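You operate a simulated robot arm through the tools that you are given. There is no shell and no other tool. Be economical: measure what you need, move in short steps, check, and stop when the job is done.

You are at the controls of a simulated robot arm. One attempt, no reset.

JOB
Knead the small mixer's shaggy dough on medium until smooth.
Fine: then stop it, switch off and lower the bowl.

It is judged by the outcome, as a careful person would: the job done as asked, and still so three seconds after it is handed in. It fails if anything else is knocked over, pushed out of place, dropped, spilled or broken.

ROBOT AND FRAMES
A 7-joint arm with a fingered hand, fixed in place. Base frame: the origin is at the foot of the arm, x ahead of it, y to its left, z up. Units: mm, degrees, N and s.
Its first joint turns from -69.0 to 172.0 degrees. Payload 3.4 kg.
The tool frame sits at the grasp point between the pads (the TCP): z along the fingers, y along the line on which they close. The tips reach 25 mm beyond it. Largest opening 88 mm; the body of the gripper starts 29 mm behind the TCP. The gripper is a hand of 4 fingers: y runs from the thumb to the fingers, the wrist lies at [-13, -97, -162] in the tool frame, and closing takes about 1.5 s.
Orientation is told as [roll, pitch, yaw] about the base's x, y, z axes, in that order, counted from this pose: with the fingers straight down and the wrist toward the robot, the tool's x, y and z point along [0, 1, 0], [1, 0, 0] and [0, 0, -1] of the base frame.

CONTROLS
- The arm moves only by the tool apply_moves. Its argument "moves" is one flat list of numbers, 6 for each row, row after row: the turn, a rotation vector about the base's x, y, z in units of 8 degrees (1.0 is 8 degrees), then the shift along the base's x, y, z in units of 30 mm (1.0 is 30 mm). In form: [ax, ay, az, tx, ty, tz, ax, ay, az, tx, ty, tz, ...]. A call has 1 to 12 rows; each row shifts and turns the commanded pose from where the row before left it. "gripper" is the gripper command, from -1 (shut) to 1 (fully open), values between in proportion, set as the call begins (left out, the last holds). A call with a number of a shift or a turn outside -1 to 1 is refused whole. Rows are played at 5 a second. More than 50 mm and 8.6 degrees between two rows, or a gripper value outside its range, and nothing of the call is played. A pose out of reach is approached as far as the arm can. The call stops where the force on the tool passes 90 N (or 10 N more than at its start, if that is more) or the arm is blocked; 0.2 s more then pass. Each finger travels about 108 mm/s and halts on what it meets, pressing with about 33 N; the grip force reading is that of the motor and also rises with nothing between the fingers. The clock runs only during rows and for 0.2 s after the last one: add rows that do not move to give the fingers time. The reply holds the time, the measured pose of the TCP, the force on the tool along the base axes, the opening and the grip force, in the units named above and with some noise, with the torque about the TCP (base axes, N m) and any sound that the robot's microphone picked up.
- Cameras (640 x 400 px; columns grow to the right, rows downward): "scene" is fixed at [219.1, 647.9, 1524.8]; the picture's right is [-0.93, -0.36, 0.00], its down [-0.22, 0.56, -0.80] and it looks along [0.29, -0.74, -0.60] (base axes); focal length 315 px, centre (320, 200). "wrist" rides on the gripper at [64, -83, -98] in the tool frame; the picture's right is [-0.62, 0.37, -0.69], its down [-0.71, -0.63, 0.30] and it looks along [-0.33, 0.68, 0.65] (tool axes); focal length 265 px, centre (320, 200). There is no depth. A picture from a camera that has moved, and an enlarged one, comes with that camera's place and axes in the base frame and with its lens. The place of the scene camera against the robot may be out by one fixed shift of up to 12 mm in any direction.
- snapshot(camera): a new picture of that camera. The clock stands still meanwhile.
- lift_body(by): slides the trunk up (or, below 0, down) by that many mm; the arm rides with it, the base frame stays. It gives what a move gives, with no picture.
- move_fingers(index, middle, ring, thumb_bend, thumb_turn): sets how far each is bent, from 0 (flat) to 1 (curled in); at 0.3 the hand is open as for a grip, at 0.7 the pads meet at the TCP. One left out holds its place. A second passes; each finger stops where it meets its share of the squeeze, and holds until it gets a number again. A gripper value or a shape takes the hand back. It gives what a move gives, with no picture; readings hold the bend of each and the force on the fingers (four entries, about 0 where the hand has none), thumb and palm. thumb_turn goes from beside the hand (0) to across from the fingers (1), as for a grip.
- grasp_type(shape): the hand has 4 fingers and takes this shape, open, in about a second: jaw (thumb against the fingers, like two jaws); tri (thumb and two fingers); tip (a fingertip pinch); poke (one finger out to press); point (the index stretched); flat (the hand flat); cup (the hand cupped); fist (a fist). The gripper value then closes the fingers along that shape, each until it touches; the sizes above hold for jaw. It gives what a move gives, with no picture.
- enlarge(camera, box): a new picture of the part [left, top, right, bottom] of that camera's present view, enlarged. The clock stands still meanwhile.
- finish_job(): hands the job in; it is judged then, once.

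Work in short steps. Places have to be worked out from the pictures, the camera data and where the tool is seen: move nearer, look again, correct. Check each grasp and each placing, and mend what went wrong. You have 120 turns and 64 pictures in all, those below and enlarged ones among them. Open the gripper and draw the arm clear of the work before you hand the job in, unless the task says otherwise; then end with one line.

The tools are called after "Request:" by a JSON object that holds its "op" and its "data". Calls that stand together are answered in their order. apply_moves: Moves the arm, as the interface text tells. Its arguments: {"type":"object","properties":{"moves":{"type":"array","items":{"type":"number"}},"gripper":{"type":"number"}},"required":["moves"]} The other tools are called the same way: lift_body (by) slides the trunk up or down; grasp_type (shape) gives the hand a shape; move_fingers (index, middle, ring, thumb_bend, thumb_turn) moves the fingers one by one; snapshot (camera) takes a picture; enlarge (camera, box) takes an enlarged picture of a part of a camera's view; finish_job () hands the job in.

At the start:

```text
time_s: 0.0
eef_pos: [506.6, -209.2, 1229.8]
ee_rot: [0.1, 0.0, 0.0]
wrist_force: [0.6, 0.1, 1.3]
moment: [-0.01, 0.02, -0.01]
gripper_width: 87.9
grasp_force: 0.0
shape: jaw
bend: [0.3, 0.3, 0.3, 0.3, 0.98]
finger forces: [0.0, 0.1, 0.0, 0.0, 0.0, 0.0]
trunk travel left (down, up): [-775.0, 65.0]
```

scene: 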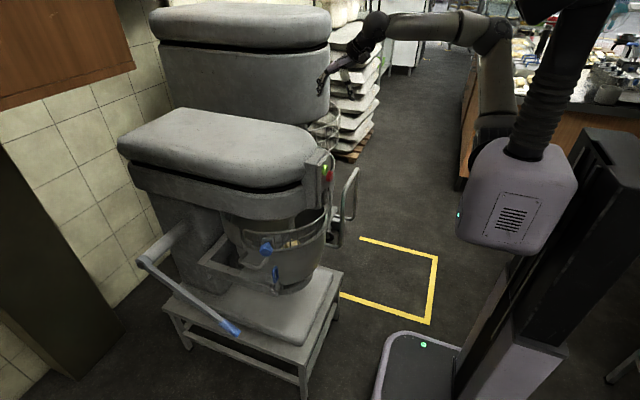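
wrist: 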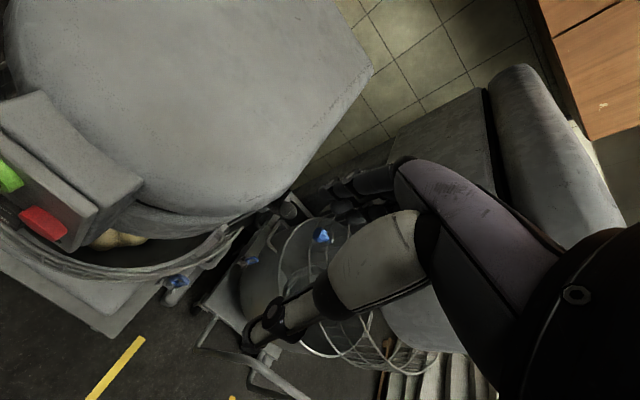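

The scene shows two mixers, the nearer and smaller one on a stand; I'll look closer at its panel, bowl and levers.

Request:
{"op": "enlarge", "data": {"camera": "scene", "box": [220, 130, 380, 300]}}

Request:
{"op": "enlarge", "data": {"camera": "scene", "box": [100, 80, 400, 380]}}

Request:
{"op": "enlarge", "data": {"camera": "wrist", "box": [0, 60, 340, 320]}}

```text
2.35 times, centred on (300, 215) of scene
camera zoom: at [219.1, 647.9, 1524.8], right [-0.93, -0.36, 0.0], down [-0.22, 0.56, -0.8], along [0.29, -0.74, -0.6], focal length 741 px, centre (367, 165)
```

zoom: 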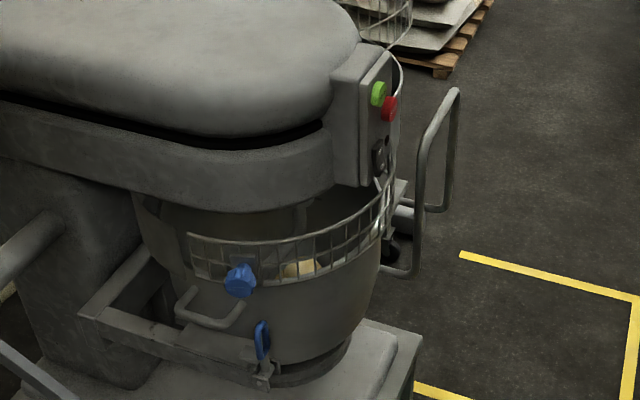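

```text
1.33 times, centred on (250, 230) of scene
camera zoom: at [219.1, 647.9, 1524.8], right [-0.93, -0.36, 0.0], down [-0.22, 0.56, -0.8], along [0.29, -0.74, -0.6], focal length 420 px, centre (413, 160)
```

zoom: 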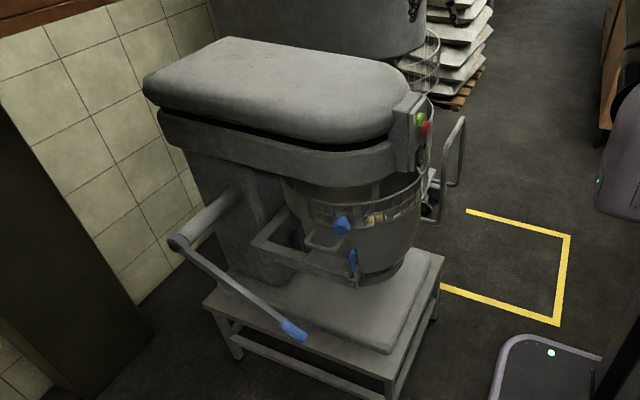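

```text
1.54 times, centred on (170, 190) of wrist
camera zoom: at [424.0, -145.8, 1327.7], right [0.37, -0.62, 0.69], down [-0.63, -0.71, -0.3], along [0.68, -0.32, -0.65], focal length 408 px, centre (551, 215)
```

zoom: 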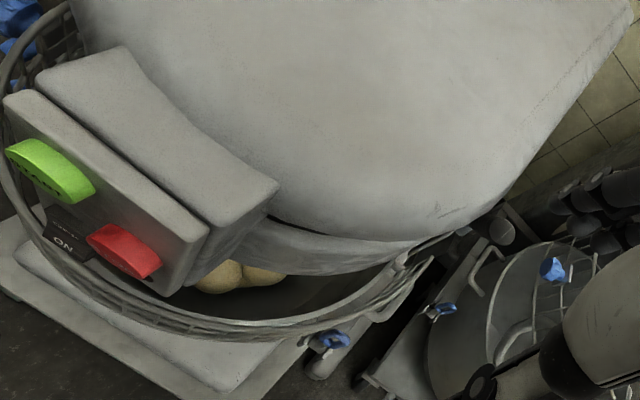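

Triangulating, the panel faces the robot with green ≈[478,-50,1058], red ≈[477,-87,1017] and a dark selector ≈[475,-52,965]. I'll back off and move sideways to see the panel from the front.

Request:
{"op": "apply_moves", "data": {"moves": [0, 0, 0, -1, 0, 0, 0, 0, 0, -1, 0, 0, 0, 0, 0, -1, 0, 0, 0, 0, 0, -1, 0, 0, 0, 0, 0, -1, 0, 0, 0, 0, 0, -1, 0, 0]}}

Request:
{"op": "apply_moves", "data": {"moves": [0, 0, 0, 0, 1, 0, 0, 0, 0, 0, 1, 0, 0, 0, 0, 0, 1, 0, 0, 0, 0, 0, 1, 0, 0, 0, 0, 0, 1, 0, 0, 0, 0, 0, 1, 0]}}

Request:
{"op": "lift_body", "data": {"by": -130}}

Request:
{"op": "snapshot", "data": {"camera": "wrist"}}

Request:
{"op": "snapshot", "data": {"camera": "scene"}}

```text
time_s: 1.4
eef_pos: [326.6, -208.6, 1228.7]
ee_rot: [0.2, 0.1, -0.1]
wrist_force: [-0.7, -0.3, 0.4]
moment: [0.02, -0.03, 0.0]
gripper_width: 87.6
grasp_force: 0.0
shape: jaw
bend: [0.3, 0.3, 0.3, 0.3, 0.98]
finger forces: [0.0, 0.0, 0.0, 0.0, 0.1, 0.1]
trunk travel left (down, up): [-775.0, 65.0]
```

```text
time_s: 2.8
eef_pos: [328.4, -26.3, 1230.9]
ee_rot: [-0.1, 0.0, -0.2]
wrist_force: [-0.2, 0.8, 0.7]
moment: [0.0, 0.01, -0.01]
gripper_width: 87.6
grasp_force: 0.0
shape: jaw
bend: [0.3, 0.3, 0.3, 0.3, 0.98]
finger forces: [0.0, 0.0, 0.0, 0.0, 0.0, 0.0]
trunk travel left (down, up): [-775.0, 65.0]
```

```text
time_s: 4.4
eef_pos: [327.7, -28.8, 1101.5]
ee_rot: [0.2, 0.1, 0.1]
wrist_force: [0.2, -0.9, -0.3]
moment: [-0.01, 0.0, -0.05]
gripper_width: 87.9
grasp_force: 0.0
shape: jaw
bend: [0.3, 0.3, 0.3, 0.3, 0.98]
finger forces: [0.0, 0.0, 0.0, 0.0, 0.0, 0.0]
trunk travel left (down, up): [-645.0, 195.0]
```

```text
58 pictures are left
camera wrist: at [244.8, 34.3, 1198.7], right [0.37, -0.62, 0.69], down [-0.63, -0.71, -0.3], along [0.68, -0.32, -0.65], focal length 265 px, centre (320, 200)
```

wrist: 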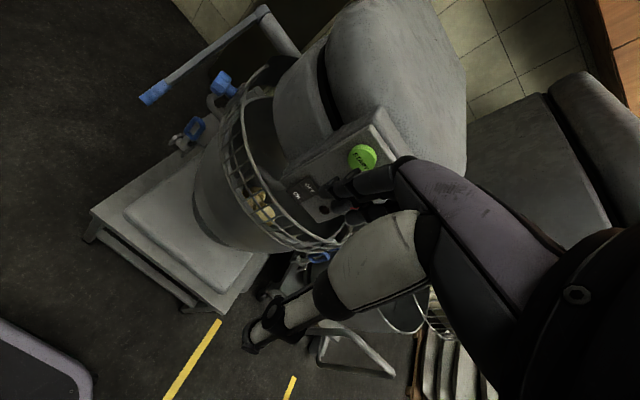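

```text
57 pictures are left
```

scene: 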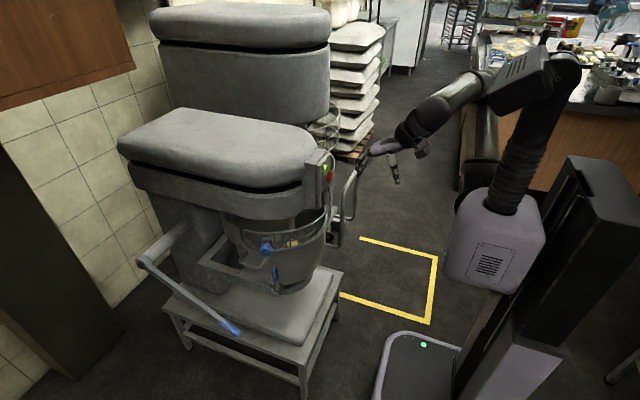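

The fingers block the panel; shift the hand right and up, then enlarge the panel.

Request:
{"op": "apply_moves", "data": {"moves": [0, 0, 0, 0, -1, 0.6, 0, 0, 0, 0, -1, 0.6, 0, 0, 0, 0, -0.5, 0.3]}}

Request:
{"op": "enlarge", "data": {"camera": "wrist", "box": [140, 80, 400, 270]}}

```text
time_s: 5.2
eef_pos: [327.6, -106.3, 1144.3]
ee_rot: [0.1, 0.0, -0.1]
wrist_force: [1.1, 1.0, 0.0]
moment: [0.01, -0.01, -0.02]
gripper_width: 87.5
grasp_force: 0.0
shape: jaw
bend: [0.3, 0.3, 0.3, 0.3, 0.98]
finger forces: [0.1, 0.1, 0.1, 0.0, 0.0, 0.1]
trunk travel left (down, up): [-645.0, 195.0]
```

```text
2.11 times, centred on (270, 175) of wrist
camera zoom: at [244.8, -42.6, 1243.3], right [0.37, -0.62, 0.69], down [-0.63, -0.71, -0.31], along [0.68, -0.32, -0.65], focal length 559 px, centre (425, 253)
```

zoom: 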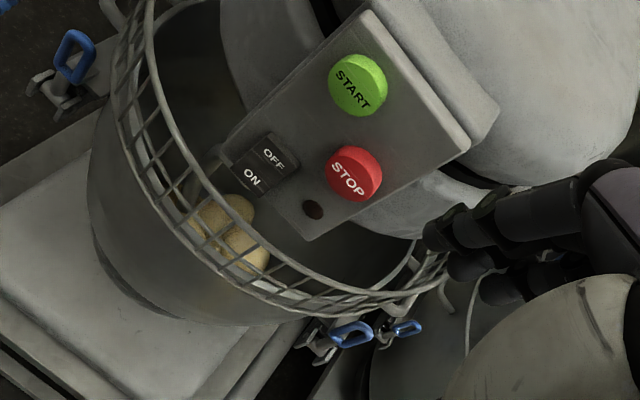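

Panel has START, STOP, an OFF/ON rocker, and a dark lamp. I need the speed control and the bowl state; zoom on the left side and head.

Request:
{"op": "enlarge", "data": {"camera": "scene", "box": [220, 200, 340, 300]}}

Request:
{"op": "enlarge", "data": {"camera": "scene", "box": [290, 130, 390, 260]}}

Request:
{"op": "snapshot", "data": {"camera": "wrist"}}

```text
4.00 times, centred on (280, 250) of scene
camera zoom: at [219.1, 647.9, 1524.8], right [-0.93, -0.36, 0.0], down [-0.22, 0.56, -0.8], along [0.29, -0.74, -0.6], focal length 1259 px, centre (480, 0)
```

zoom: 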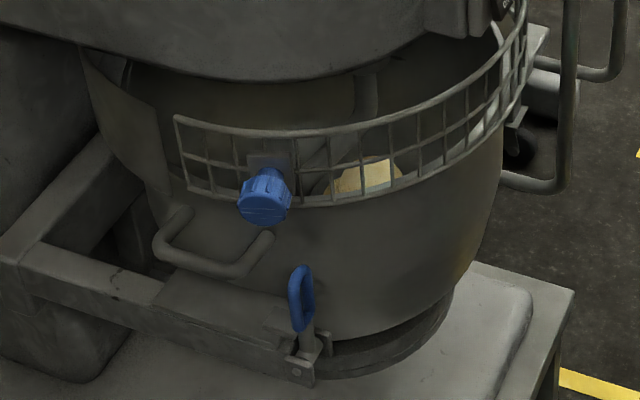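

```text
3.08 times, centred on (340, 195) of scene
camera zoom: at [219.1, 647.9, 1524.8], right [-0.93, -0.36, 0.0], down [-0.22, 0.56, -0.8], along [0.29, -0.74, -0.6], focal length 969 px, centre (258, 215)
```

zoom: 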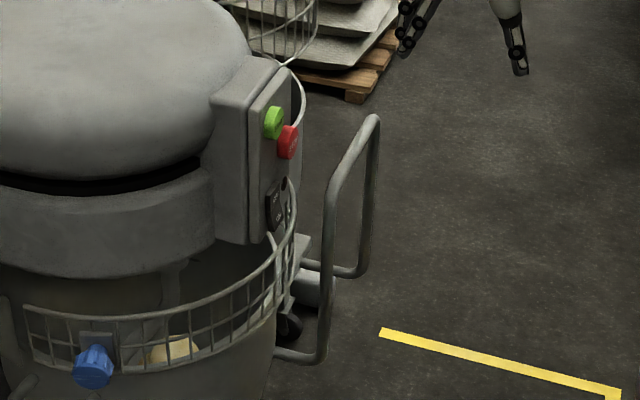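

```text
53 pictures are left
camera wrist: at [244.8, -42.6, 1243.3], right [0.37, -0.62, 0.69], down [-0.63, -0.71, -0.31], along [0.68, -0.32, -0.65], focal length 265 px, centre (320, 200)
```

wrist: 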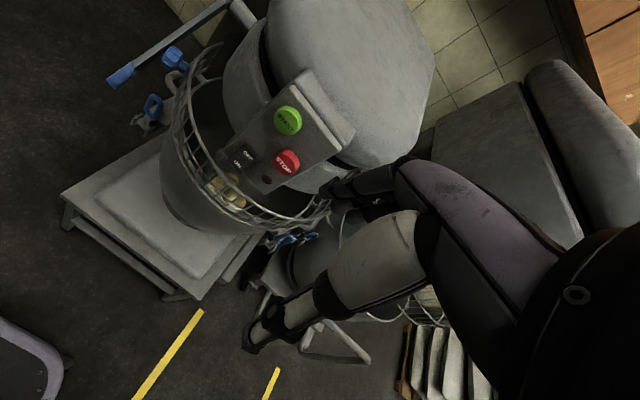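

I need the right side of the small mixer for the speed control. Curl the fingers out of view and swing the camera to the right, turned left.

Request:
{"op": "grasp_type", "data": {"shape": "fist"}}

Request:
{"op": "apply_moves", "data": {"moves": [0, 0, 1, 0.3, -0.7, 0.25, 0, 0, 1, 0.3, -0.7, 0.25, 0, 0, 1, 0.3, -0.7, 0.25, 0, 0, 1, 0.3, -0.7, 0.25, 0, 0, 1, 0.3, -0.7, 0.25, 0, 0, 1, 0.3, -0.7, 0.25, 0, 0, 1, 0.3, -0.7, 0.25, 0, 0, 1, 0.3, -0.7, 0.25]}}

Request:
{"op": "snapshot", "data": {"camera": "wrist"}}

```text
time_s: 6.1
eef_pos: [328.3, -105.6, 1145.1]
ee_rot: [0.1, 0.0, 0.0]
wrist_force: [0.1, 0.1, -0.7]
moment: [-0.01, -0.01, -0.02]
gripper_width: 0.1
grasp_force: 0.1
shape: fist
bend: [1.0, 1.0, 1.0, 0.86, 0.85]
finger forces: [0.0, 0.0, 0.0, 0.1, 0.0, 0.0]
trunk travel left (down, up): [-645.0, 195.0]
```

```text
time_s: 7.9
eef_pos: [400.1, -272.0, 1205.0]
ee_rot: [0.1, -0.1, 64.0]
wrist_force: [-0.2, -0.4, 0.3]
moment: [0.01, -0.01, -0.05]
gripper_width: 0.0
grasp_force: 0.0
shape: fist
bend: [1.0, 1.0, 1.0, 0.86, 0.85]
finger forces: [0.1, 0.1, 0.0, 0.0, 0.0, 0.0]
trunk travel left (down, up): [-645.0, 195.0]
```

```text
52 pictures are left
camera wrist: at [305.5, -320.2, 1303.4], right [0.72, 0.06, 0.69], down [0.37, -0.88, -0.31], along [0.59, 0.47, -0.65], focal length 265 px, centre (320, 200)
```

wrist: 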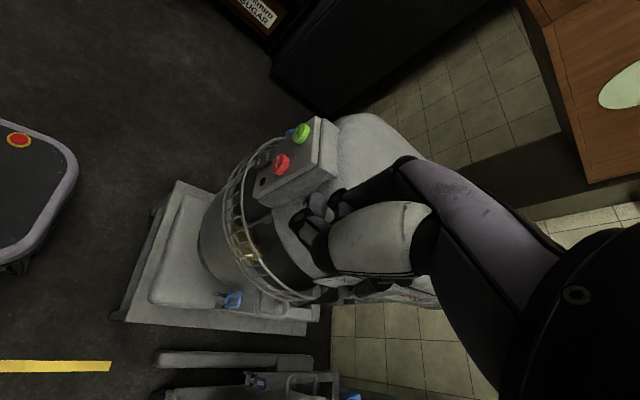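

The right side of the head is behind the hand; shift forward/up so it appears left of the hand.

Request:
{"op": "apply_moves", "data": {"moves": [0, 0, 0, 1, -0.5, 0.5, 0, 0, 0, 1, -0.5, 0.5, 0, 0, 0, 1, -0.5, 0.5, 0, 0, 0, 0.6, 0, 0.3]}}

Request:
{"op": "snapshot", "data": {"camera": "wrist"}}

```text
time_s: 8.9
eef_pos: [456.9, -302.6, 1235.0]
ee_rot: [0.1, 0.2, 64.0]
wrist_force: [0.5, -0.7, 0.1]
moment: [-0.01, 0.05, 0.01]
gripper_width: 0.0
grasp_force: 0.1
shape: fist
bend: [1.0, 1.0, 1.0, 0.86, 0.85]
finger forces: [0.0, 0.1, 0.0, 0.1, 0.1, 0.0]
out of reach, approached as far as the arm can: row 3, 4
trunk travel left (down, up): [-645.0, 195.0]
```

```text
51 pictures are left
camera wrist: at [365.0, -350.0, 1333.4], right [0.72, 0.06, 0.69], down [0.37, -0.88, -0.3], along [0.59, 0.47, -0.66], focal length 265 px, centre (320, 200)
```

wrist: 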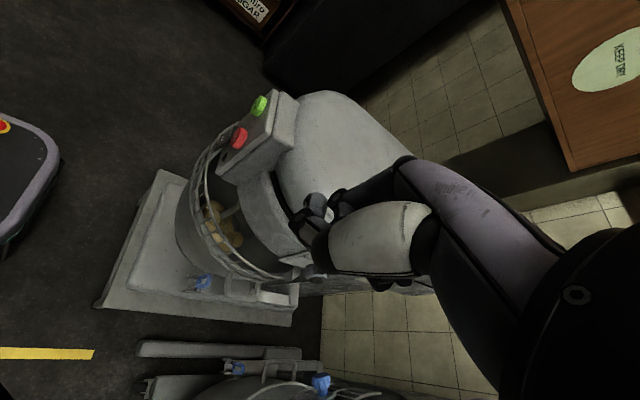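

Request:
{"op": "enlarge", "data": {"camera": "wrist", "box": [170, 160, 420, 320]}}

```text
2.50 times, centred on (295, 240) of wrist
camera zoom: at [365.0, -350.0, 1333.4], right [0.72, 0.06, 0.69], down [0.37, -0.88, -0.3], along [0.59, 0.47, -0.66], focal length 664 px, centre (382, 100)
```

zoom: 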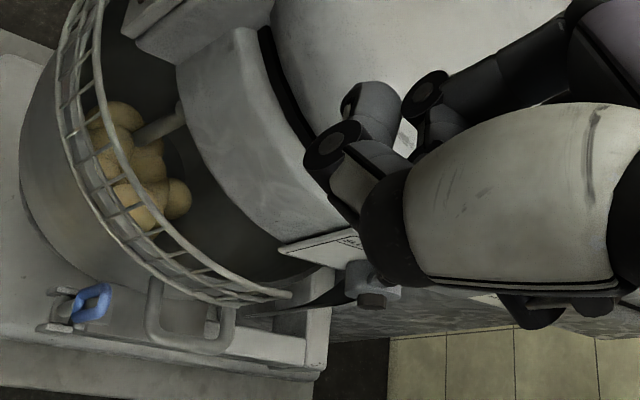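

A label plate and a small lever sit on the head's right side, behind the hand. Raise the trunk and turn the camera to the right.

Request:
{"op": "lift_body", "data": {"by": 100}}

Request:
{"op": "apply_moves", "data": {"moves": [0.37, -0.88, -0.3, 0.7, 0, 0, 0.37, -0.88, -0.3, 0.7, 0, 0, 0.37, -0.88, -0.3, 0.7, 0, 0]}}

Request:
{"op": "snapshot", "data": {"camera": "wrist"}}

```text
time_s: 10.2
eef_pos: [458.5, -303.4, 1334.9]
ee_rot: [0.0, 0.0, 63.9]
wrist_force: [0.4, 0.2, -0.1]
moment: [0.01, 0.02, 0.01]
gripper_width: 0.2
grasp_force: 0.0
shape: fist
bend: [1.0, 1.0, 1.0, 0.86, 0.85]
finger forces: [0.0, 0.1, 0.0, 0.0, 0.0, 0.0]
trunk travel left (down, up): [-745.0, 95.0]
```

```text
time_s: 11.0
eef_pos: [522.6, -303.3, 1334.7]
ee_rot: [-14.4, -18.1, 58.9]
wrist_force: [-0.2, -0.1, 0.5]
moment: [0.02, 0.0, 0.0]
gripper_width: 0.3
grasp_force: 0.1
shape: fist
bend: [1.0, 1.0, 1.0, 0.86, 0.85]
finger forces: [0.0, 0.0, 0.1, 0.0, 0.0, 0.1]
trunk travel left (down, up): [-745.0, 95.0]
```

```text
49 pictures are left
camera wrist: at [393.6, -348.6, 1383.5], right [0.42, -0.14, 0.9], down [0.37, -0.88, -0.31], along [0.83, 0.46, -0.31], focal length 265 px, centre (320, 200)
```

wrist: 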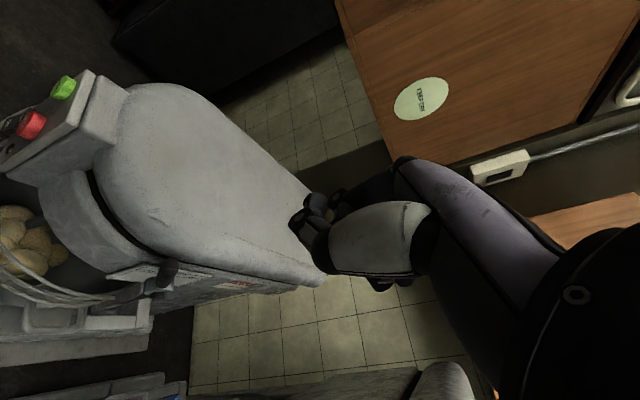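

Request:
{"op": "enlarge", "data": {"camera": "wrist", "box": [60, 220, 260, 340]}}

```text
3.20 times, centred on (160, 280) of wrist
camera zoom: at [393.6, -348.6, 1383.5], right [0.42, -0.14, 0.9], down [0.37, -0.88, -0.31], along [0.83, 0.46, -0.31], focal length 849 px, centre (832, -56)
```

zoom: 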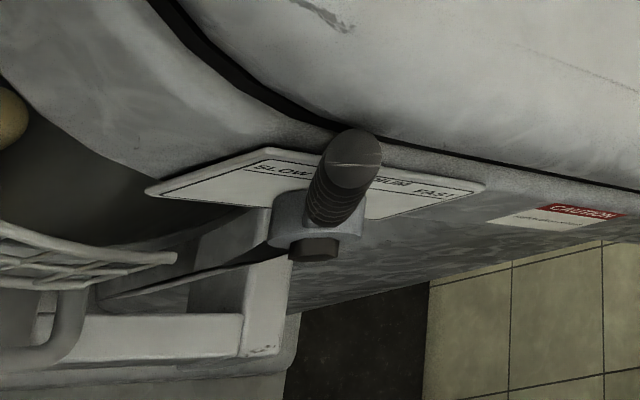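

Speed lever found: plate SLOW/MEDIUM/FAST, hub ≈[692,-239,972]. I'll descend for a more sideways view.

Request:
{"op": "lift_body", "data": {"by": -180}}

Request:
{"op": "snapshot", "data": {"camera": "wrist"}}

```text
time_s: 13.0
eef_pos: [520.7, -302.8, 1154.0]
ee_rot: [-14.3, -18.1, 59.0]
wrist_force: [0.7, -0.5, 0.1]
moment: [0.02, 0.0, -0.03]
gripper_width: 0.3
grasp_force: 0.1
shape: fist
bend: [1.0, 1.0, 1.0, 0.86, 0.85]
finger forces: [0.0, 0.0, 0.1, 0.0, 0.0, 0.0]
trunk travel left (down, up): [-565.0, 275.0]
```

```text
47 pictures are left
camera wrist: at [393.3, -347.8, 1204.0], right [0.42, -0.14, 0.9], down [0.37, -0.88, -0.31], along [0.83, 0.46, -0.31], focal length 265 px, centre (320, 200)
```

wrist: 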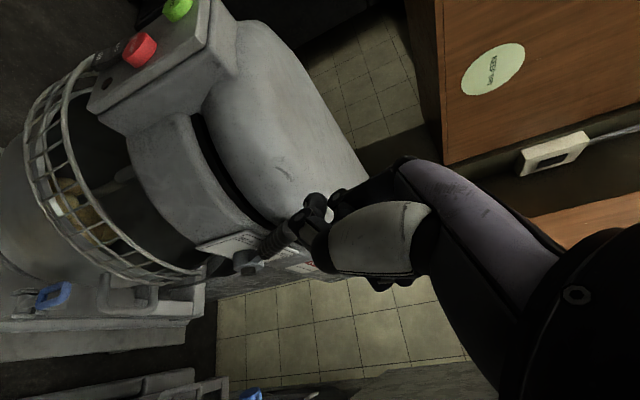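

Request:
{"op": "enlarge", "data": {"camera": "wrist", "box": [170, 180, 350, 290]}}

```text
3.56 times, centred on (260, 235) of wrist
camera zoom: at [393.3, -347.8, 1204.0], right [0.42, -0.14, 0.9], down [0.37, -0.88, -0.31], along [0.83, 0.46, -0.31], focal length 944 px, centre (533, 76)
```

zoom: 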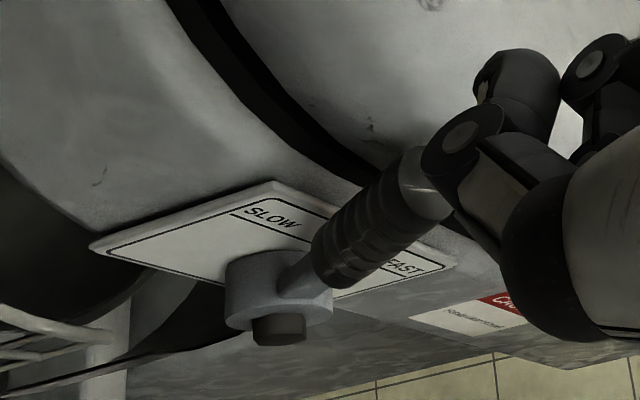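

Handle tip ≈[628,-238,1075], hub ≈[692,-239,972]: the lever leans 32° toward me, i.e. SLOW; medium is vertical. Re-orient the hand to pitch -45, yaw 20 in poke shape to see the finger and caution label.

Request:
{"op": "apply_moves", "data": {"moves": [0, 0, -0.975, 0, 0, 0, 0, 0, -0.975, 0, 0, 0, 0, 0, -0.975, 0, 0, 0, 0, 0, -0.975, 0, 0, 0, 0, 0, -0.975, 0, 0, 0, 0.799, 0.29, 0.278, 0, 0, 0, 0.799, 0.29, 0.278, 0, 0, 0, 0.287, -0.79, 0, 0, 0, 0, 0.287, -0.79, 0, 0, 0, 0, 0.287, -0.79, 0, 0, 0, 0, 0.287, -0.79, 0, 0, 0, 0]}}

Request:
{"op": "grasp_type", "data": {"shape": "poke"}}

Request:
{"op": "snapshot", "data": {"camera": "wrist"}}

```text
time_s: 15.4
eef_pos: [520.4, -305.0, 1154.3]
ee_rot: [0.1, -44.9, 20.0]
wrist_force: [0.9, -0.4, -0.5]
moment: [-0.03, 0.0, -0.01]
gripper_width: 0.0
grasp_force: 0.1
shape: fist
bend: [1.0, 1.0, 1.0, 0.86, 0.85]
finger forces: [0.0, 0.0, 0.0, 0.0, 0.0, 0.0]
trunk travel left (down, up): [-565.0, 275.0]
```

```text
time_s: 16.3
eef_pos: [521.8, -303.5, 1155.3]
ee_rot: [-0.1, -44.8, 20.0]
wrist_force: [1.1, 0.5, 0.3]
moment: [0.03, -0.02, 0.01]
gripper_width: 0.1
grasp_force: 0.1
shape: poke
bend: [0.7, 0.7, 0.99, 1.0, 0.9]
finger forces: [0.0, 0.0, 0.1, 0.1, 0.0, 0.0]
trunk travel left (down, up): [-565.0, 275.0]
```

```text
45 pictures are left
camera wrist: at [378.4, -287.3, 1165.2], right [0.0, -0.66, 0.75], down [0.03, -0.75, -0.66], along [1.0, 0.02, 0.02], focal length 265 px, centre (320, 200)
```

wrist: 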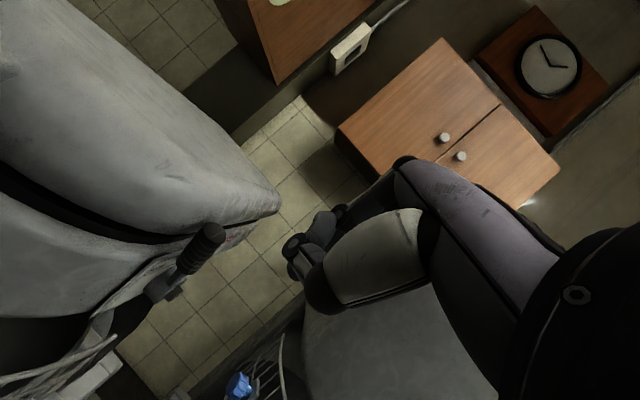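

The lever stands clear in view. Move the fingertips to just in front of its handle.

Request:
{"op": "apply_moves", "data": {"moves": [0, 0, 0, 0.3, 0.6, -0.8, 0, 0, 0, 0.5, 0.6, -0.8, 0, 0, 0, 0.7, 0.6, -0.8]}}

Request:
{"op": "snapshot", "data": {"camera": "wrist"}}

```text
time_s: 17.1
eef_pos: [566.3, -247.3, 1080.6]
ee_rot: [-0.2, -44.8, 20.0]
wrist_force: [0.4, -0.5, 0.3]
moment: [0.04, -0.04, 0.02]
gripper_width: 0.0
grasp_force: 0.0
shape: poke
bend: [0.7, 0.7, 0.99, 1.0, 0.9]
finger forces: [0.0, 0.1, 0.1, 0.0, 0.1, 0.0]
trunk travel left (down, up): [-565.0, 275.0]
```

```text
44 pictures are left
camera wrist: at [424.1, -231.9, 1091.7], right [0.0, -0.66, 0.75], down [0.03, -0.75, -0.66], along [1.0, 0.02, 0.02], focal length 265 px, centre (320, 200)
```

wrist: 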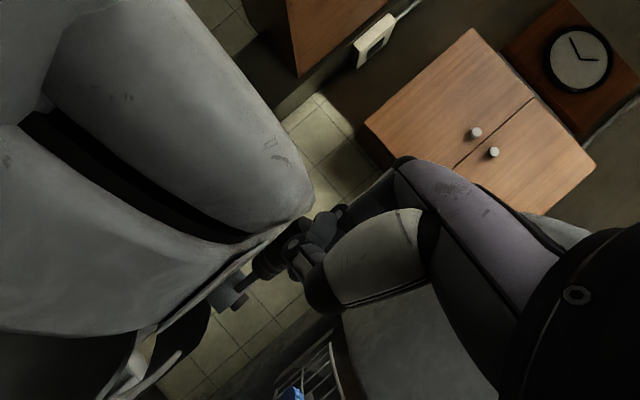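

Handle is right behind the fingertips. Push forward slowly watching for contact force.

Request:
{"op": "apply_moves", "data": {"moves": [0, 0, 0, 0.5, 0, 0, 0, 0, 0, 0.5, 0, 0]}}

Request:
{"op": "apply_moves", "data": {"moves": [0, 0, 0, 0.33, 0, 0]}}

Request:
{"op": "enlarge", "data": {"camera": "wrist", "box": [180, 160, 380, 320]}}

```text
time_s: 17.7
eef_pos: [596.7, -249.7, 1082.7]
ee_rot: [-0.1, -45.0, 20.0]
wrist_force: [0.2, -0.1, -1.0]
moment: [-0.06, 0.02, 0.02]
gripper_width: 0.0
grasp_force: 0.0
shape: poke
bend: [0.7, 0.7, 0.99, 1.0, 0.9]
finger forces: [0.0, 0.1, 0.0, 0.1, 0.1, 0.1]
trunk travel left (down, up): [-565.0, 275.0]
```

```text
time_s: 18.1
eef_pos: [604.3, -248.9, 1081.6]
ee_rot: [0.0, -44.9, 19.9]
wrist_force: [-2.9, -2.3, -0.6]
moment: [-0.02, 0.11, -0.03]
gripper_width: 0.0
grasp_force: 0.0
shape: poke
bend: [0.7, 0.7, 0.99, 1.0, 0.9]
finger forces: [0.1, 3.7, 0.0, 0.0, 0.1, 0.0]
trunk travel left (down, up): [-565.0, 275.0]
```

```text
2.50 times, centred on (280, 240) of wrist
camera zoom: at [462.1, -232.8, 1093.0], right [0.0, -0.66, 0.75], down [0.03, -0.75, -0.66], along [1.0, 0.02, 0.02], focal length 664 px, centre (420, 100)
```

zoom: 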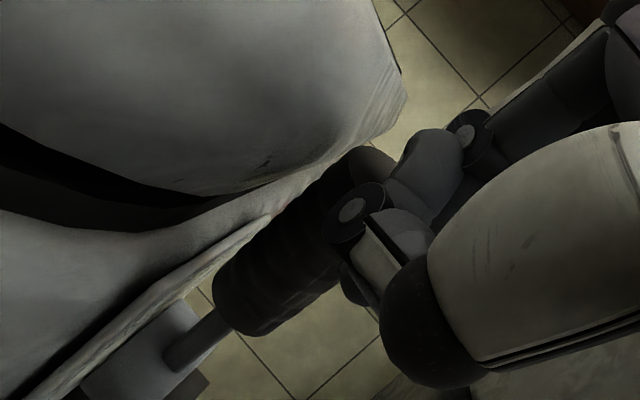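

Contact at TCP x≈604 (3.7 N on middle finger). Push about 45 mm in small rows, then check.

Request:
{"op": "apply_moves", "data": {"moves": [0, 0, 0, 0.3, 0, 0, 0, 0, 0, 0.3, 0, 0, 0, 0, 0, 0.3, 0, 0, 0, 0, 0, 0.3, 0, 0, 0, 0, 0, 0.3, 0, 0]}}

Request:
{"op": "snapshot", "data": {"camera": "wrist"}}

```text
time_s: 19.3
eef_pos: [652.7, -246.5, 1080.2]
ee_rot: [-0.1, -44.6, 20.1]
wrist_force: [0.2, -0.4, -0.1]
moment: [-0.01, 0.01, -0.04]
gripper_width: 0.1
grasp_force: 0.1
shape: poke
bend: [0.7, 0.7, 0.99, 1.0, 0.89]
finger forces: [0.0, 0.1, 0.0, 0.1, 0.0, 0.0]
trunk travel left (down, up): [-565.0, 275.0]
```

```text
42 pictures are left
camera wrist: at [509.3, -231.8, 1091.5], right [0.0, -0.66, 0.75], down [0.02, -0.75, -0.66], along [1.0, 0.02, 0.01], focal length 265 px, centre (320, 200)
```

wrist: 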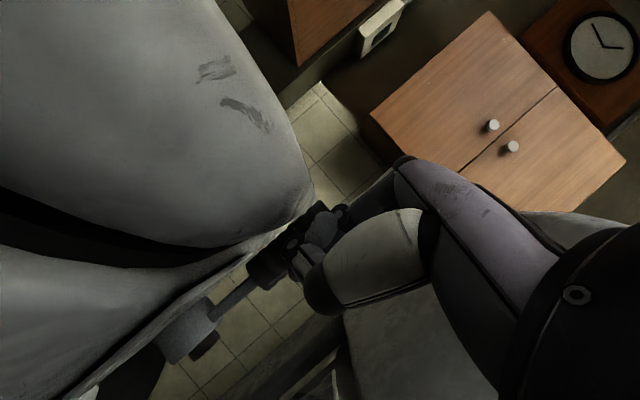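

Contact force vanished, so the lever probably snapped into a detent. Back off and look at it.

Request:
{"op": "apply_moves", "data": {"moves": [0, 0, 0, -1, 0, 0, 0, 0, 0, -1, -0.5, 0.5, 0, 0, 0, -1, -0.8, 0.8, 0, 0, 0, -1, -0.8, 0.8]}}

Request:
{"op": "snapshot", "data": {"camera": "wrist"}}

Request:
{"op": "enlarge", "data": {"camera": "wrist", "box": [120, 160, 320, 320]}}

```text
time_s: 20.3
eef_pos: [530.4, -312.7, 1147.5]
ee_rot: [0.0, -44.9, 20.0]
wrist_force: [-0.1, -0.1, 0.7]
moment: [0.02, 0.03, 0.03]
gripper_width: 0.0
grasp_force: 0.1
shape: poke
bend: [0.7, 0.7, 0.99, 1.0, 0.89]
finger forces: [0.0, 0.0, 0.1, 0.0, 0.0, 0.1]
trunk travel left (down, up): [-565.0, 275.0]
```

```text
41 pictures are left
camera wrist: at [387.1, -296.1, 1158.1], right [0.0, -0.66, 0.75], down [0.03, -0.75, -0.66], along [1.0, 0.02, 0.02], focal length 265 px, centre (320, 200)
```

wrist: 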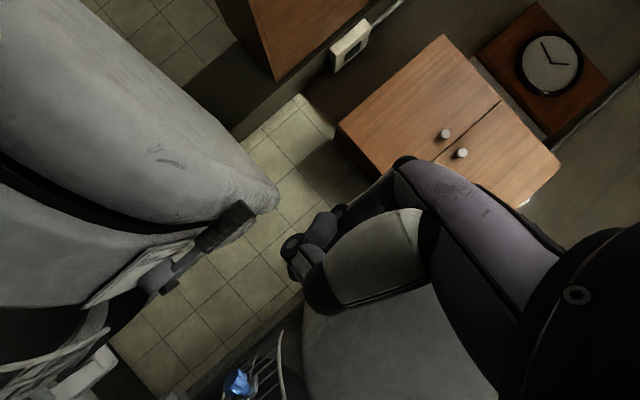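

```text
2.50 times, centred on (220, 240) of wrist
camera zoom: at [387.1, -296.1, 1158.1], right [0.0, -0.66, 0.75], down [0.03, -0.75, -0.66], along [1.0, 0.02, 0.02], focal length 664 px, centre (570, 100)
```

zoom: 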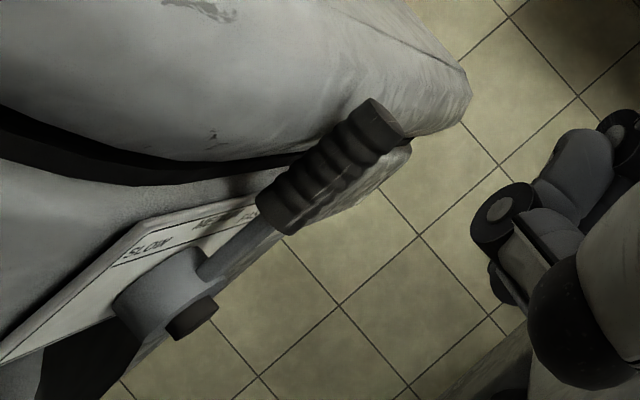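

Tip computes to ≈[699,-238,1091]: upright, so MEDIUM. Guard appears closed (symmetric). Now view bowl height/base from the front and lower.

Request:
{"op": "apply_moves", "data": {"moves": [0, 0, 0, -1, 0, 0, 0, 0, 0, -1, 0, 0, 0, 0, 0, -1, 0.7, 0, 0, 0, 0, -1, 1, 0, 0, 0, 0, -1, 1, 0, 0, 0, 0, -1, 1, 0, 0, 0, 0, -1, 1, 0, 0, 0, 0, -0.7, 1, 0, 0, 0, 0, 0, 1, 0, 0, 0, 0, 0, 1, 0]}}

Request:
{"op": "lift_body", "data": {"by": -300}}

Request:
{"op": "snapshot", "data": {"camera": "wrist"}}

```text
time_s: 22.5
eef_pos: [299.0, -77.7, 1146.1]
ee_rot: [-0.1, -44.9, 20.0]
wrist_force: [0.8, -0.2, -0.6]
moment: [0.02, -0.02, 0.0]
gripper_width: 0.1
grasp_force: 0.1
shape: poke
bend: [0.7, 0.7, 0.99, 1.0, 0.89]
finger forces: [0.1, 0.0, 0.0, 0.0, 0.0, 0.0]
trunk travel left (down, up): [-565.0, 275.0]
```

```text
time_s: 25.5
eef_pos: [299.2, -79.9, 845.3]
ee_rot: [-0.1, -44.9, 20.1]
wrist_force: [0.9, -0.6, 0.1]
moment: [0.01, -0.02, 0.01]
gripper_width: 0.0
grasp_force: 0.0
shape: poke
bend: [0.7, 0.7, 0.99, 1.0, 0.89]
finger forces: [0.2, 0.2, 0.0, 0.1, 0.1, 0.0]
trunk travel left (down, up): [-265.0, 575.0]
```

```text
39 pictures are left
camera wrist: at [157.4, -64.1, 856.8], right [0.0, -0.66, 0.75], down [0.03, -0.75, -0.66], along [1.0, 0.02, 0.02], focal length 265 px, centre (320, 200)
```

wrist: 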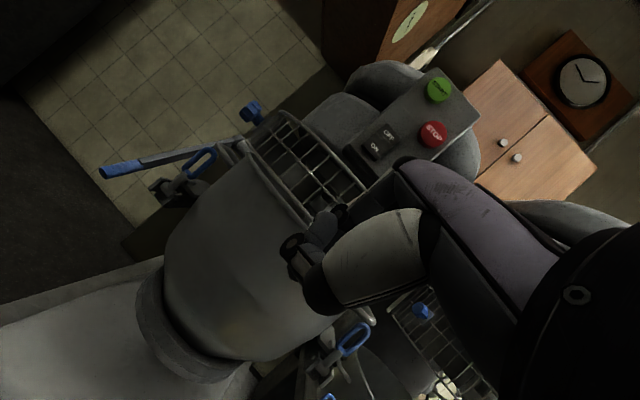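

Request:
{"op": "enlarge", "data": {"camera": "wrist", "box": [90, 200, 290, 400]}}

Request:
{"op": "enlarge", "data": {"camera": "wrist", "box": [90, 60, 490, 260]}}

```text
2.00 times, centred on (190, 300) of wrist
camera zoom: at [157.4, -64.1, 856.8], right [0.0, -0.66, 0.75], down [0.03, -0.75, -0.66], along [1.0, 0.02, 0.02], focal length 531 px, centre (580, 0)
```

zoom: 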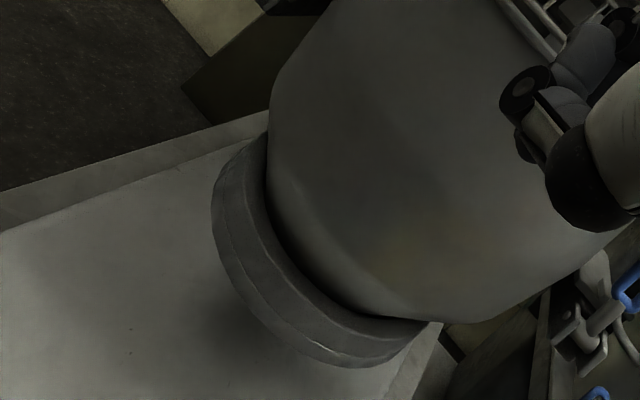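

```text
1.60 times, centred on (290, 160) of wrist
camera zoom: at [157.4, -64.1, 856.8], right [0.0, -0.66, 0.75], down [0.03, -0.75, -0.66], along [1.0, 0.02, 0.02], focal length 425 px, centre (368, 264)
```

zoom: 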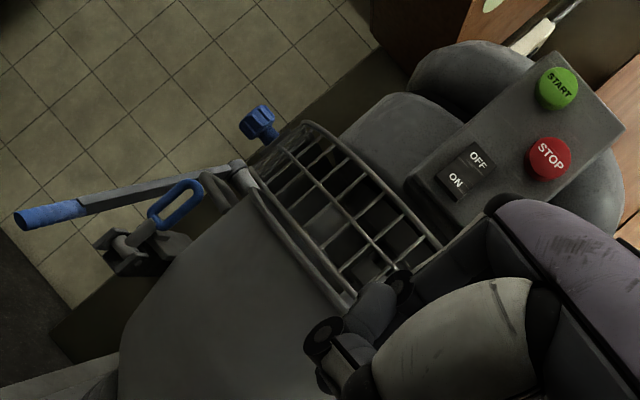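

Bowl rim meets the guard and foot is well above the stand, so the bowl is raised and guard closed. Now level the hand (tool forward) in point shape, to press the ON half of the rocker ≈[472,-54,954].

Request:
{"op": "lift_body", "data": {"by": 130}}

Request:
{"op": "grasp_type", "data": {"shape": "point"}}

Request:
{"op": "apply_moves", "data": {"moves": [0, 0, -0.8333, 0, 0, 0, 0, 0, -0.8333, 0, 0, 0, 0, 0, -0.8333, 0, 0, 0, 0, -0.9375, 0, 0, 0, 0, 0, -0.9375, 0, 0, 0, 0, 0, -0.9375, 0, 0, 0, 0, 0, -0.9375, 0, 0, 0, 0, 0, -0.9375, 0, 0, 0, 0, 0, -0.9375, 0, 0, 0, 0]}}

Request:
{"op": "snapshot", "data": {"camera": "wrist"}}

Request:
{"op": "snapshot", "data": {"camera": "scene"}}

```text
time_s: 27.1
eef_pos: [299.2, -80.1, 975.8]
ee_rot: [-0.1, -44.9, 20.0]
wrist_force: [-0.1, -0.3, 0.3]
moment: [-0.01, -0.03, 0.02]
gripper_width: 0.0
grasp_force: 0.1
shape: poke
bend: [0.7, 0.7, 0.99, 1.0, 0.89]
finger forces: [0.1, 0.0, 0.0, 0.1, 0.0, 0.0]
trunk travel left (down, up): [-395.0, 445.0]
```

```text
time_s: 28.0
eef_pos: [300.6, -80.8, 976.3]
ee_rot: [-0.1, -44.9, 20.1]
wrist_force: [-0.6, 0.5, -0.2]
moment: [-0.01, -0.01, 0.0]
gripper_width: 0.2
grasp_force: 0.1
shape: point
bend: [0.2, 1.0, 1.0, 0.98, 0.88]
finger forces: [0.0, 0.0, 0.0, 0.1, 0.0, 0.0]
trunk travel left (down, up): [-395.0, 445.0]
```

```text
time_s: 30.0
eef_pos: [324.5, -45.7, 1056.1]
ee_rot: [41.6, -89.8, -41.7]
wrist_force: [0.5, -0.4, 0.2]
moment: [-0.01, 0.02, 0.01]
gripper_width: 0.0
grasp_force: 0.0
shape: point
bend: [0.2, 1.0, 1.0, 0.98, 0.88]
finger forces: [0.1, 0.1, 0.1, 0.0, 0.0, 0.0]
out of reach, approached as far as the arm can: row 5, 6, 7, 8, 9
trunk travel left (down, up): [-395.0, 445.0]
```

```text
36 pictures are left
camera wrist: at [226.6, 17.6, 973.5], right [-0.69, -0.62, 0.37], down [0.3, -0.71, -0.63], along [0.65, -0.33, 0.68], focal length 265 px, centre (320, 200)
```

wrist: 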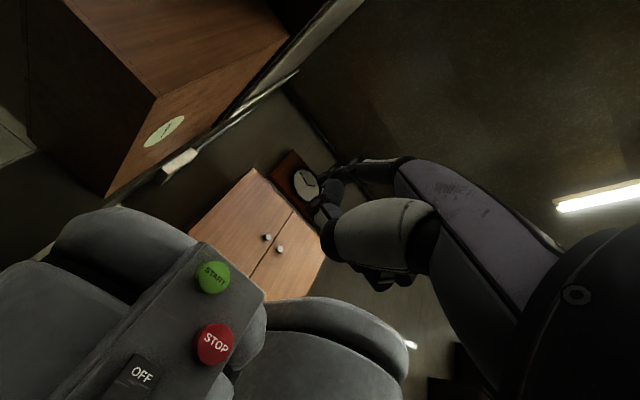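

```text
35 pictures are left
```

scene: 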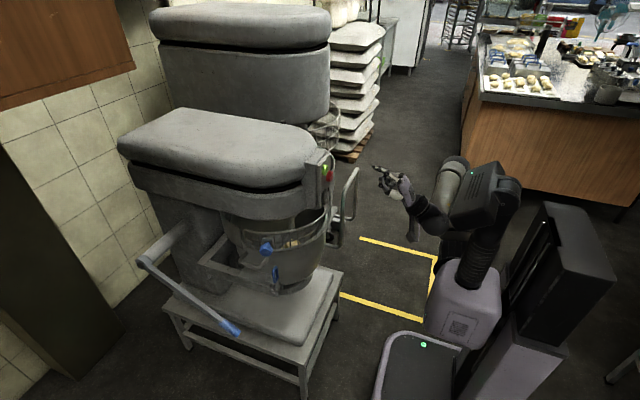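

Orientation is reached though the arm was too folded. Move forward and zoom on the fingertip to calibrate it.

Request:
{"op": "apply_moves", "data": {"moves": [0, 0, 0, 0.8, 0, 0, 0, 0, 0, 0.8, 0, 0]}}

Request:
{"op": "enlarge", "data": {"camera": "scene", "box": [300, 130, 440, 240]}}

Request:
{"op": "snapshot", "data": {"camera": "wrist"}}

```text
time_s: 30.6
eef_pos: [373.4, -47.3, 1056.3]
ee_rot: [3.9, -90.0, -4.0]
wrist_force: [-0.5, -0.1, 0.6]
moment: [-0.01, -0.03, -0.03]
gripper_width: 0.1
grasp_force: 0.1
shape: point
bend: [0.2, 1.0, 1.0, 0.98, 0.88]
finger forces: [0.0, 0.0, 0.0, 0.0, 0.1, 0.0]
trunk travel left (down, up): [-395.0, 445.0]
```

```text
3.64 times, centred on (370, 185) of scene
camera zoom: at [219.1, 647.9, 1524.8], right [-0.93, -0.36, 0.0], down [-0.22, 0.56, -0.8], along [0.29, -0.74, -0.6], focal length 1145 px, centre (138, 254)
```

zoom: 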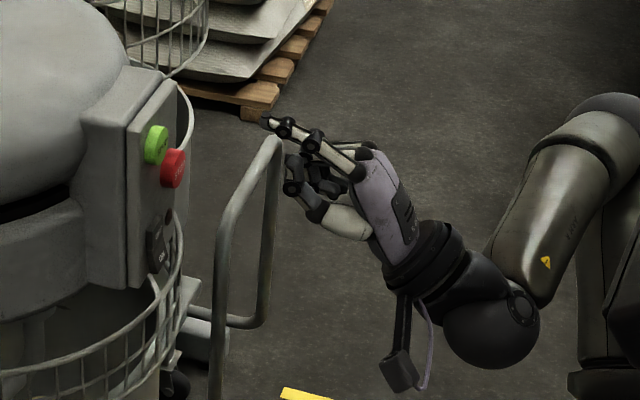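

```text
33 pictures are left
camera wrist: at [275.3, 17.1, 973.1], right [-0.69, -0.62, 0.37], down [0.3, -0.71, -0.63], along [0.65, -0.33, 0.68], focal length 265 px, centre (320, 200)
```

wrist: 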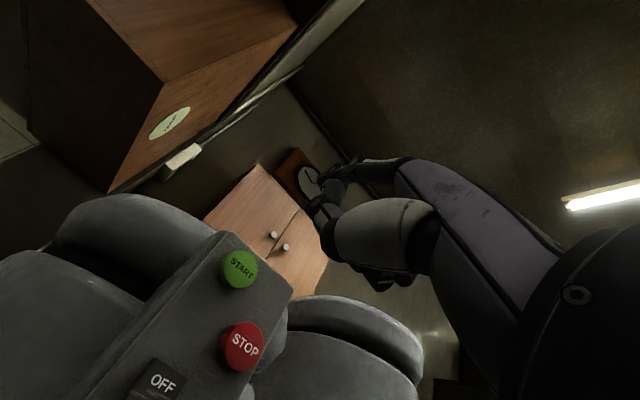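

Tip triangulates to TCP+[18,18,57] with the index bent 0.2. Bend the index to 0.45 for a more level finger and lower toward the rocker, staying 45 mm short.

Request:
{"op": "move_fingers", "data": {"index": 0.45}}

Request:
{"op": "lift_body", "data": {"by": -137}}

Request:
{"op": "apply_moves", "data": {"moves": [0, 0, 0, 0.3, -0.4, 0, 0, 0, 0, 0.5, -0.4, 0]}}

Request:
{"op": "enlarge", "data": {"camera": "scene", "box": [300, 130, 440, 240]}}

Request:
{"op": "snapshot", "data": {"camera": "wrist"}}

```text
time_s: 31.6
eef_pos: [372.4, -46.8, 1056.4]
ee_rot: [8.0, -89.9, -8.1]
wrist_force: [-0.1, 0.0, -0.5]
moment: [0.02, 0.04, 0.0]
gripper_width: 16.0
grasp_force: 0.1
shape: fingers
bend: [0.43, 1.0, 1.0, 0.97, 0.87]
finger forces: [0.0, 0.0, 0.1, 0.0, 0.0, 0.1]
trunk travel left (down, up): [-395.0, 445.0]
```

```text
time_s: 33.2
eef_pos: [373.0, -45.7, 920.3]
ee_rot: [6.1, -89.9, -6.2]
wrist_force: [0.4, 0.0, -0.2]
moment: [0.0, 0.02, -0.01]
gripper_width: 16.0
grasp_force: 0.0
shape: fingers
bend: [0.43, 1.0, 1.0, 0.97, 0.87]
finger forces: [0.0, 0.0, 0.0, 0.0, 0.0, 0.0]
trunk travel left (down, up): [-258.0, 582.0]
```

```text
time_s: 33.8
eef_pos: [397.1, -69.8, 920.6]
ee_rot: [-1.2, -89.8, 1.0]
wrist_force: [-0.2, 0.7, 0.2]
moment: [-0.01, -0.01, -0.01]
gripper_width: 16.1
grasp_force: 0.1
shape: fingers
bend: [0.43, 1.0, 1.0, 0.97, 0.87]
finger forces: [0.1, 0.0, 0.1, 0.0, 0.0, 0.0]
trunk travel left (down, up): [-258.0, 582.0]
```

```text
3.64 times, centred on (370, 185) of scene
camera zoom: at [219.1, 647.9, 1524.8], right [-0.93, -0.36, 0.0], down [-0.22, 0.56, -0.8], along [0.29, -0.74, -0.6], focal length 1145 px, centre (138, 254)
```

zoom: 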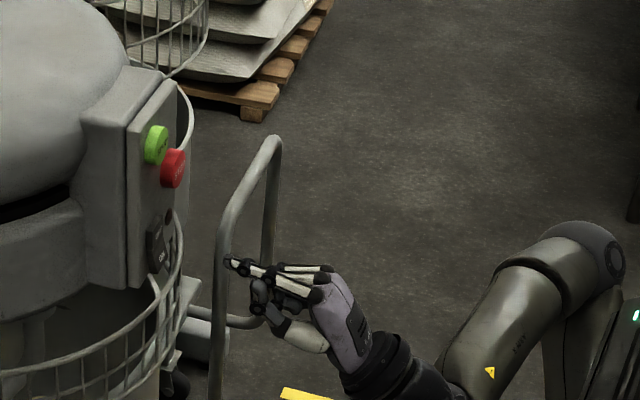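

```text
31 pictures are left
camera wrist: at [298.6, -6.7, 837.0], right [-0.69, -0.62, 0.37], down [0.3, -0.72, -0.63], along [0.65, -0.33, 0.68], focal length 265 px, centre (320, 200)
```

wrist: 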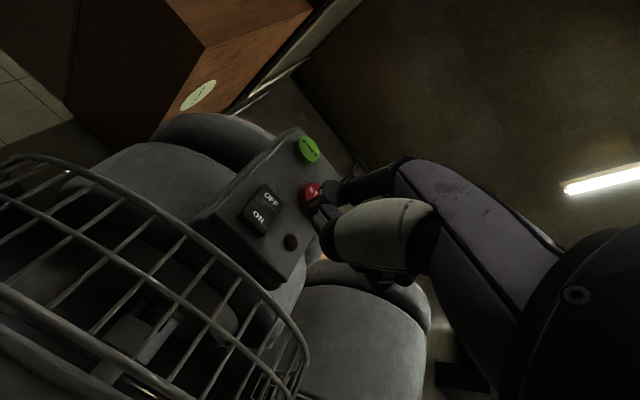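

Request:
{"op": "enlarge", "data": {"camera": "wrist", "box": [220, 120, 420, 280]}}

```text
2.50 times, centred on (320, 200) of wrist
camera zoom: at [298.6, -6.7, 837.0], right [-0.69, -0.62, 0.37], down [0.3, -0.72, -0.63], along [0.65, -0.33, 0.68], focal length 664 px, centre (320, 200)
```

zoom: 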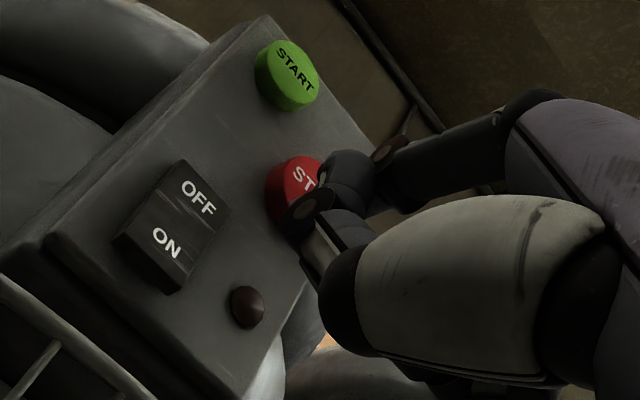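

Fingertip ≈[418,-65,956] (TCP+[21,5,36]). Align to ON (y +10, z -3), advance 38 mm and check.

Request:
{"op": "apply_moves", "data": {"moves": [0, 0, 0, 0.4, 0.33, -0.1, 0, 0, 0, 0.4, 0, 0, 0, 0, 0, 0.4, 0, 0]}}

Request:
{"op": "enlarge", "data": {"camera": "wrist", "box": [220, 120, 420, 280]}}

Request:
{"op": "enlarge", "data": {"camera": "scene", "box": [300, 150, 380, 210]}}

```text
time_s: 34.6
eef_pos: [418.9, -61.3, 918.8]
ee_rot: [27.8, -89.5, -28.1]
wrist_force: [-0.8, 0.0, 0.3]
moment: [-0.01, -0.01, 0.02]
gripper_width: 16.4
grasp_force: 0.0
shape: fingers
bend: [0.43, 1.0, 1.0, 0.97, 0.87]
finger forces: [0.0, 0.0, 0.1, 0.1, 0.0, 0.0]
out of reach, approached as far as the arm can: row 2, 3
trunk travel left (down, up): [-258.0, 582.0]
```

```text
2.50 times, centred on (320, 200) of wrist
camera zoom: at [320.4, 3.2, 835.6], right [-0.69, -0.62, 0.37], down [0.29, -0.71, -0.63], along [0.66, -0.33, 0.68], focal length 664 px, centre (320, 200)
```

zoom: 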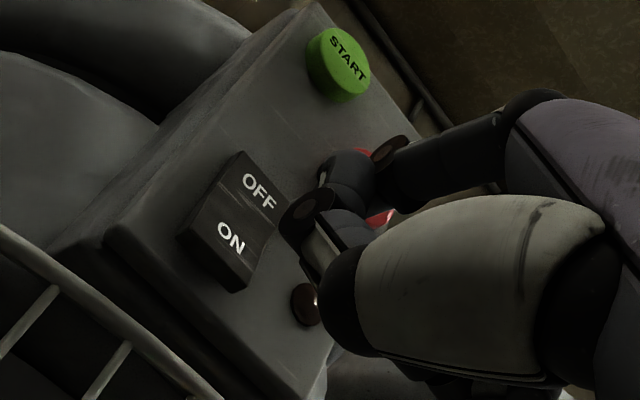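

```text
6.67 times, centred on (340, 180) of scene
camera zoom: at [219.1, 647.9, 1524.8], right [-0.93, -0.36, 0.0], down [-0.22, 0.56, -0.8], along [0.29, -0.74, -0.6], focal length 2099 px, centre (187, 333)
```

zoom: 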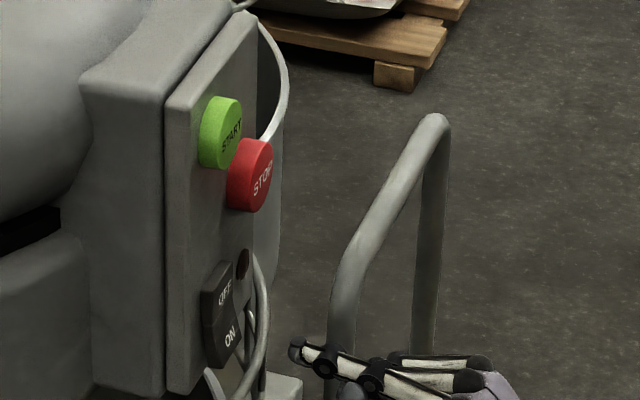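

The tip is at ≈[444,-55,951], 28 mm short, but the arm ran out of reach in this posture. Back off, raise the trunk 140 and bring the arm down the same amount.

Request:
{"op": "apply_moves", "data": {"moves": [0, 0, 0, -1, 0, 0, 0, 0, 0, -0.6, 0, 0]}}

Request:
{"op": "lift_body", "data": {"by": 140}}

Request:
{"op": "apply_moves", "data": {"moves": [0, 0, 0, 0, 0, -0.93, 0, 0, 0, 0, 0, -0.93, 0, 0, 0, 0, 0, -0.93, 0, 0, 0, 0, 0, -0.93, 0, 0, 0, 0, 0, -0.93]}}

```text
time_s: 35.2
eef_pos: [369.3, -61.9, 917.8]
ee_rot: [10.2, -89.9, -10.3]
wrist_force: [0.1, 0.8, -0.3]
moment: [-0.04, 0.0, 0.0]
gripper_width: 16.1
grasp_force: 0.0
shape: fingers
bend: [0.43, 1.0, 1.0, 0.97, 0.87]
finger forces: [0.1, 0.0, 0.0, 0.0, 0.1, 0.1]
trunk travel left (down, up): [-258.0, 582.0]
```

```text
time_s: 36.9
eef_pos: [371.5, -61.7, 1058.8]
ee_rot: [10.2, -89.9, -10.4]
wrist_force: [1.0, 0.1, -0.6]
moment: [-0.01, -0.03, 0.0]
gripper_width: 16.2
grasp_force: 0.1
shape: fingers
bend: [0.43, 1.0, 1.0, 0.97, 0.87]
finger forces: [0.0, 0.1, 0.0, 0.0, 0.0, 0.0]
trunk travel left (down, up): [-398.0, 442.0]
```

```text
time_s: 38.1
eef_pos: [411.4, -26.9, 954.8]
ee_rot: [26.2, -89.8, -26.3]
wrist_force: [-0.5, 0.5, 0.4]
moment: [0.0, 0.03, -0.02]
gripper_width: 15.7
grasp_force: 0.1
shape: fingers
bend: [0.43, 1.0, 1.0, 0.97, 0.87]
finger forces: [0.1, 0.0, 0.0, 0.0, 0.0, 0.1]
out of reach, approached as far as the arm can: row 1, 2, 3, 4, 5
trunk travel left (down, up): [-398.0, 442.0]
```

The arm now prefers farther x; command forward in x to see if it converges.

Request:
{"op": "apply_moves", "data": {"moves": [0, 0, 0, 0.6, 0, 0, 0, 0, 0, 0.6, 0, 0]}}

```text
time_s: 38.7
eef_pos: [447.3, -20.2, 955.0]
ee_rot: [41.9, -89.7, -42.2]
wrist_force: [-0.4, 0.8, -0.6]
moment: [-0.03, 0.0, -0.01]
gripper_width: 16.0
grasp_force: 0.1
shape: fingers
bend: [0.43, 1.0, 1.0, 0.97, 0.87]
finger forces: [0.0, 0.2, 0.1, 0.0, 0.0, 0.1]
out of reach, approached as far as the arm can: row 2
trunk travel left (down, up): [-398.0, 442.0]
```

Tip may be close to the panel; pull back slightly and shift right and down.

Request:
{"op": "apply_moves", "data": {"moves": [0, 0, 0, -0.5, -0.6, -0.6, 0, 0, 0, 0, -0.8, -0.6]}}

Request:
{"op": "snapshot", "data": {"camera": "scene"}}

```text
time_s: 39.3
eef_pos: [435.3, -42.0, 907.2]
ee_rot: [57.6, -89.8, -57.9]
wrist_force: [0.0, -0.1, 0.6]
moment: [-0.01, -0.03, -0.03]
gripper_width: 15.8
grasp_force: 0.0
shape: fingers
bend: [0.43, 1.0, 1.0, 0.97, 0.87]
finger forces: [0.1, 0.1, 0.0, 0.1, 0.0, 0.0]
out of reach, approached as far as the arm can: row 1, 2
trunk travel left (down, up): [-398.0, 442.0]
```

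```text
27 pictures are left
```

scene: 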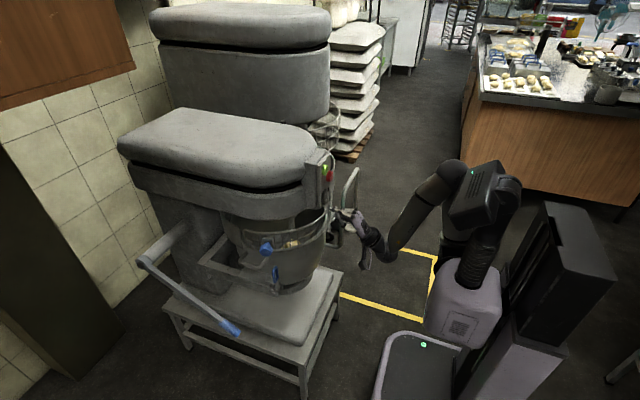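

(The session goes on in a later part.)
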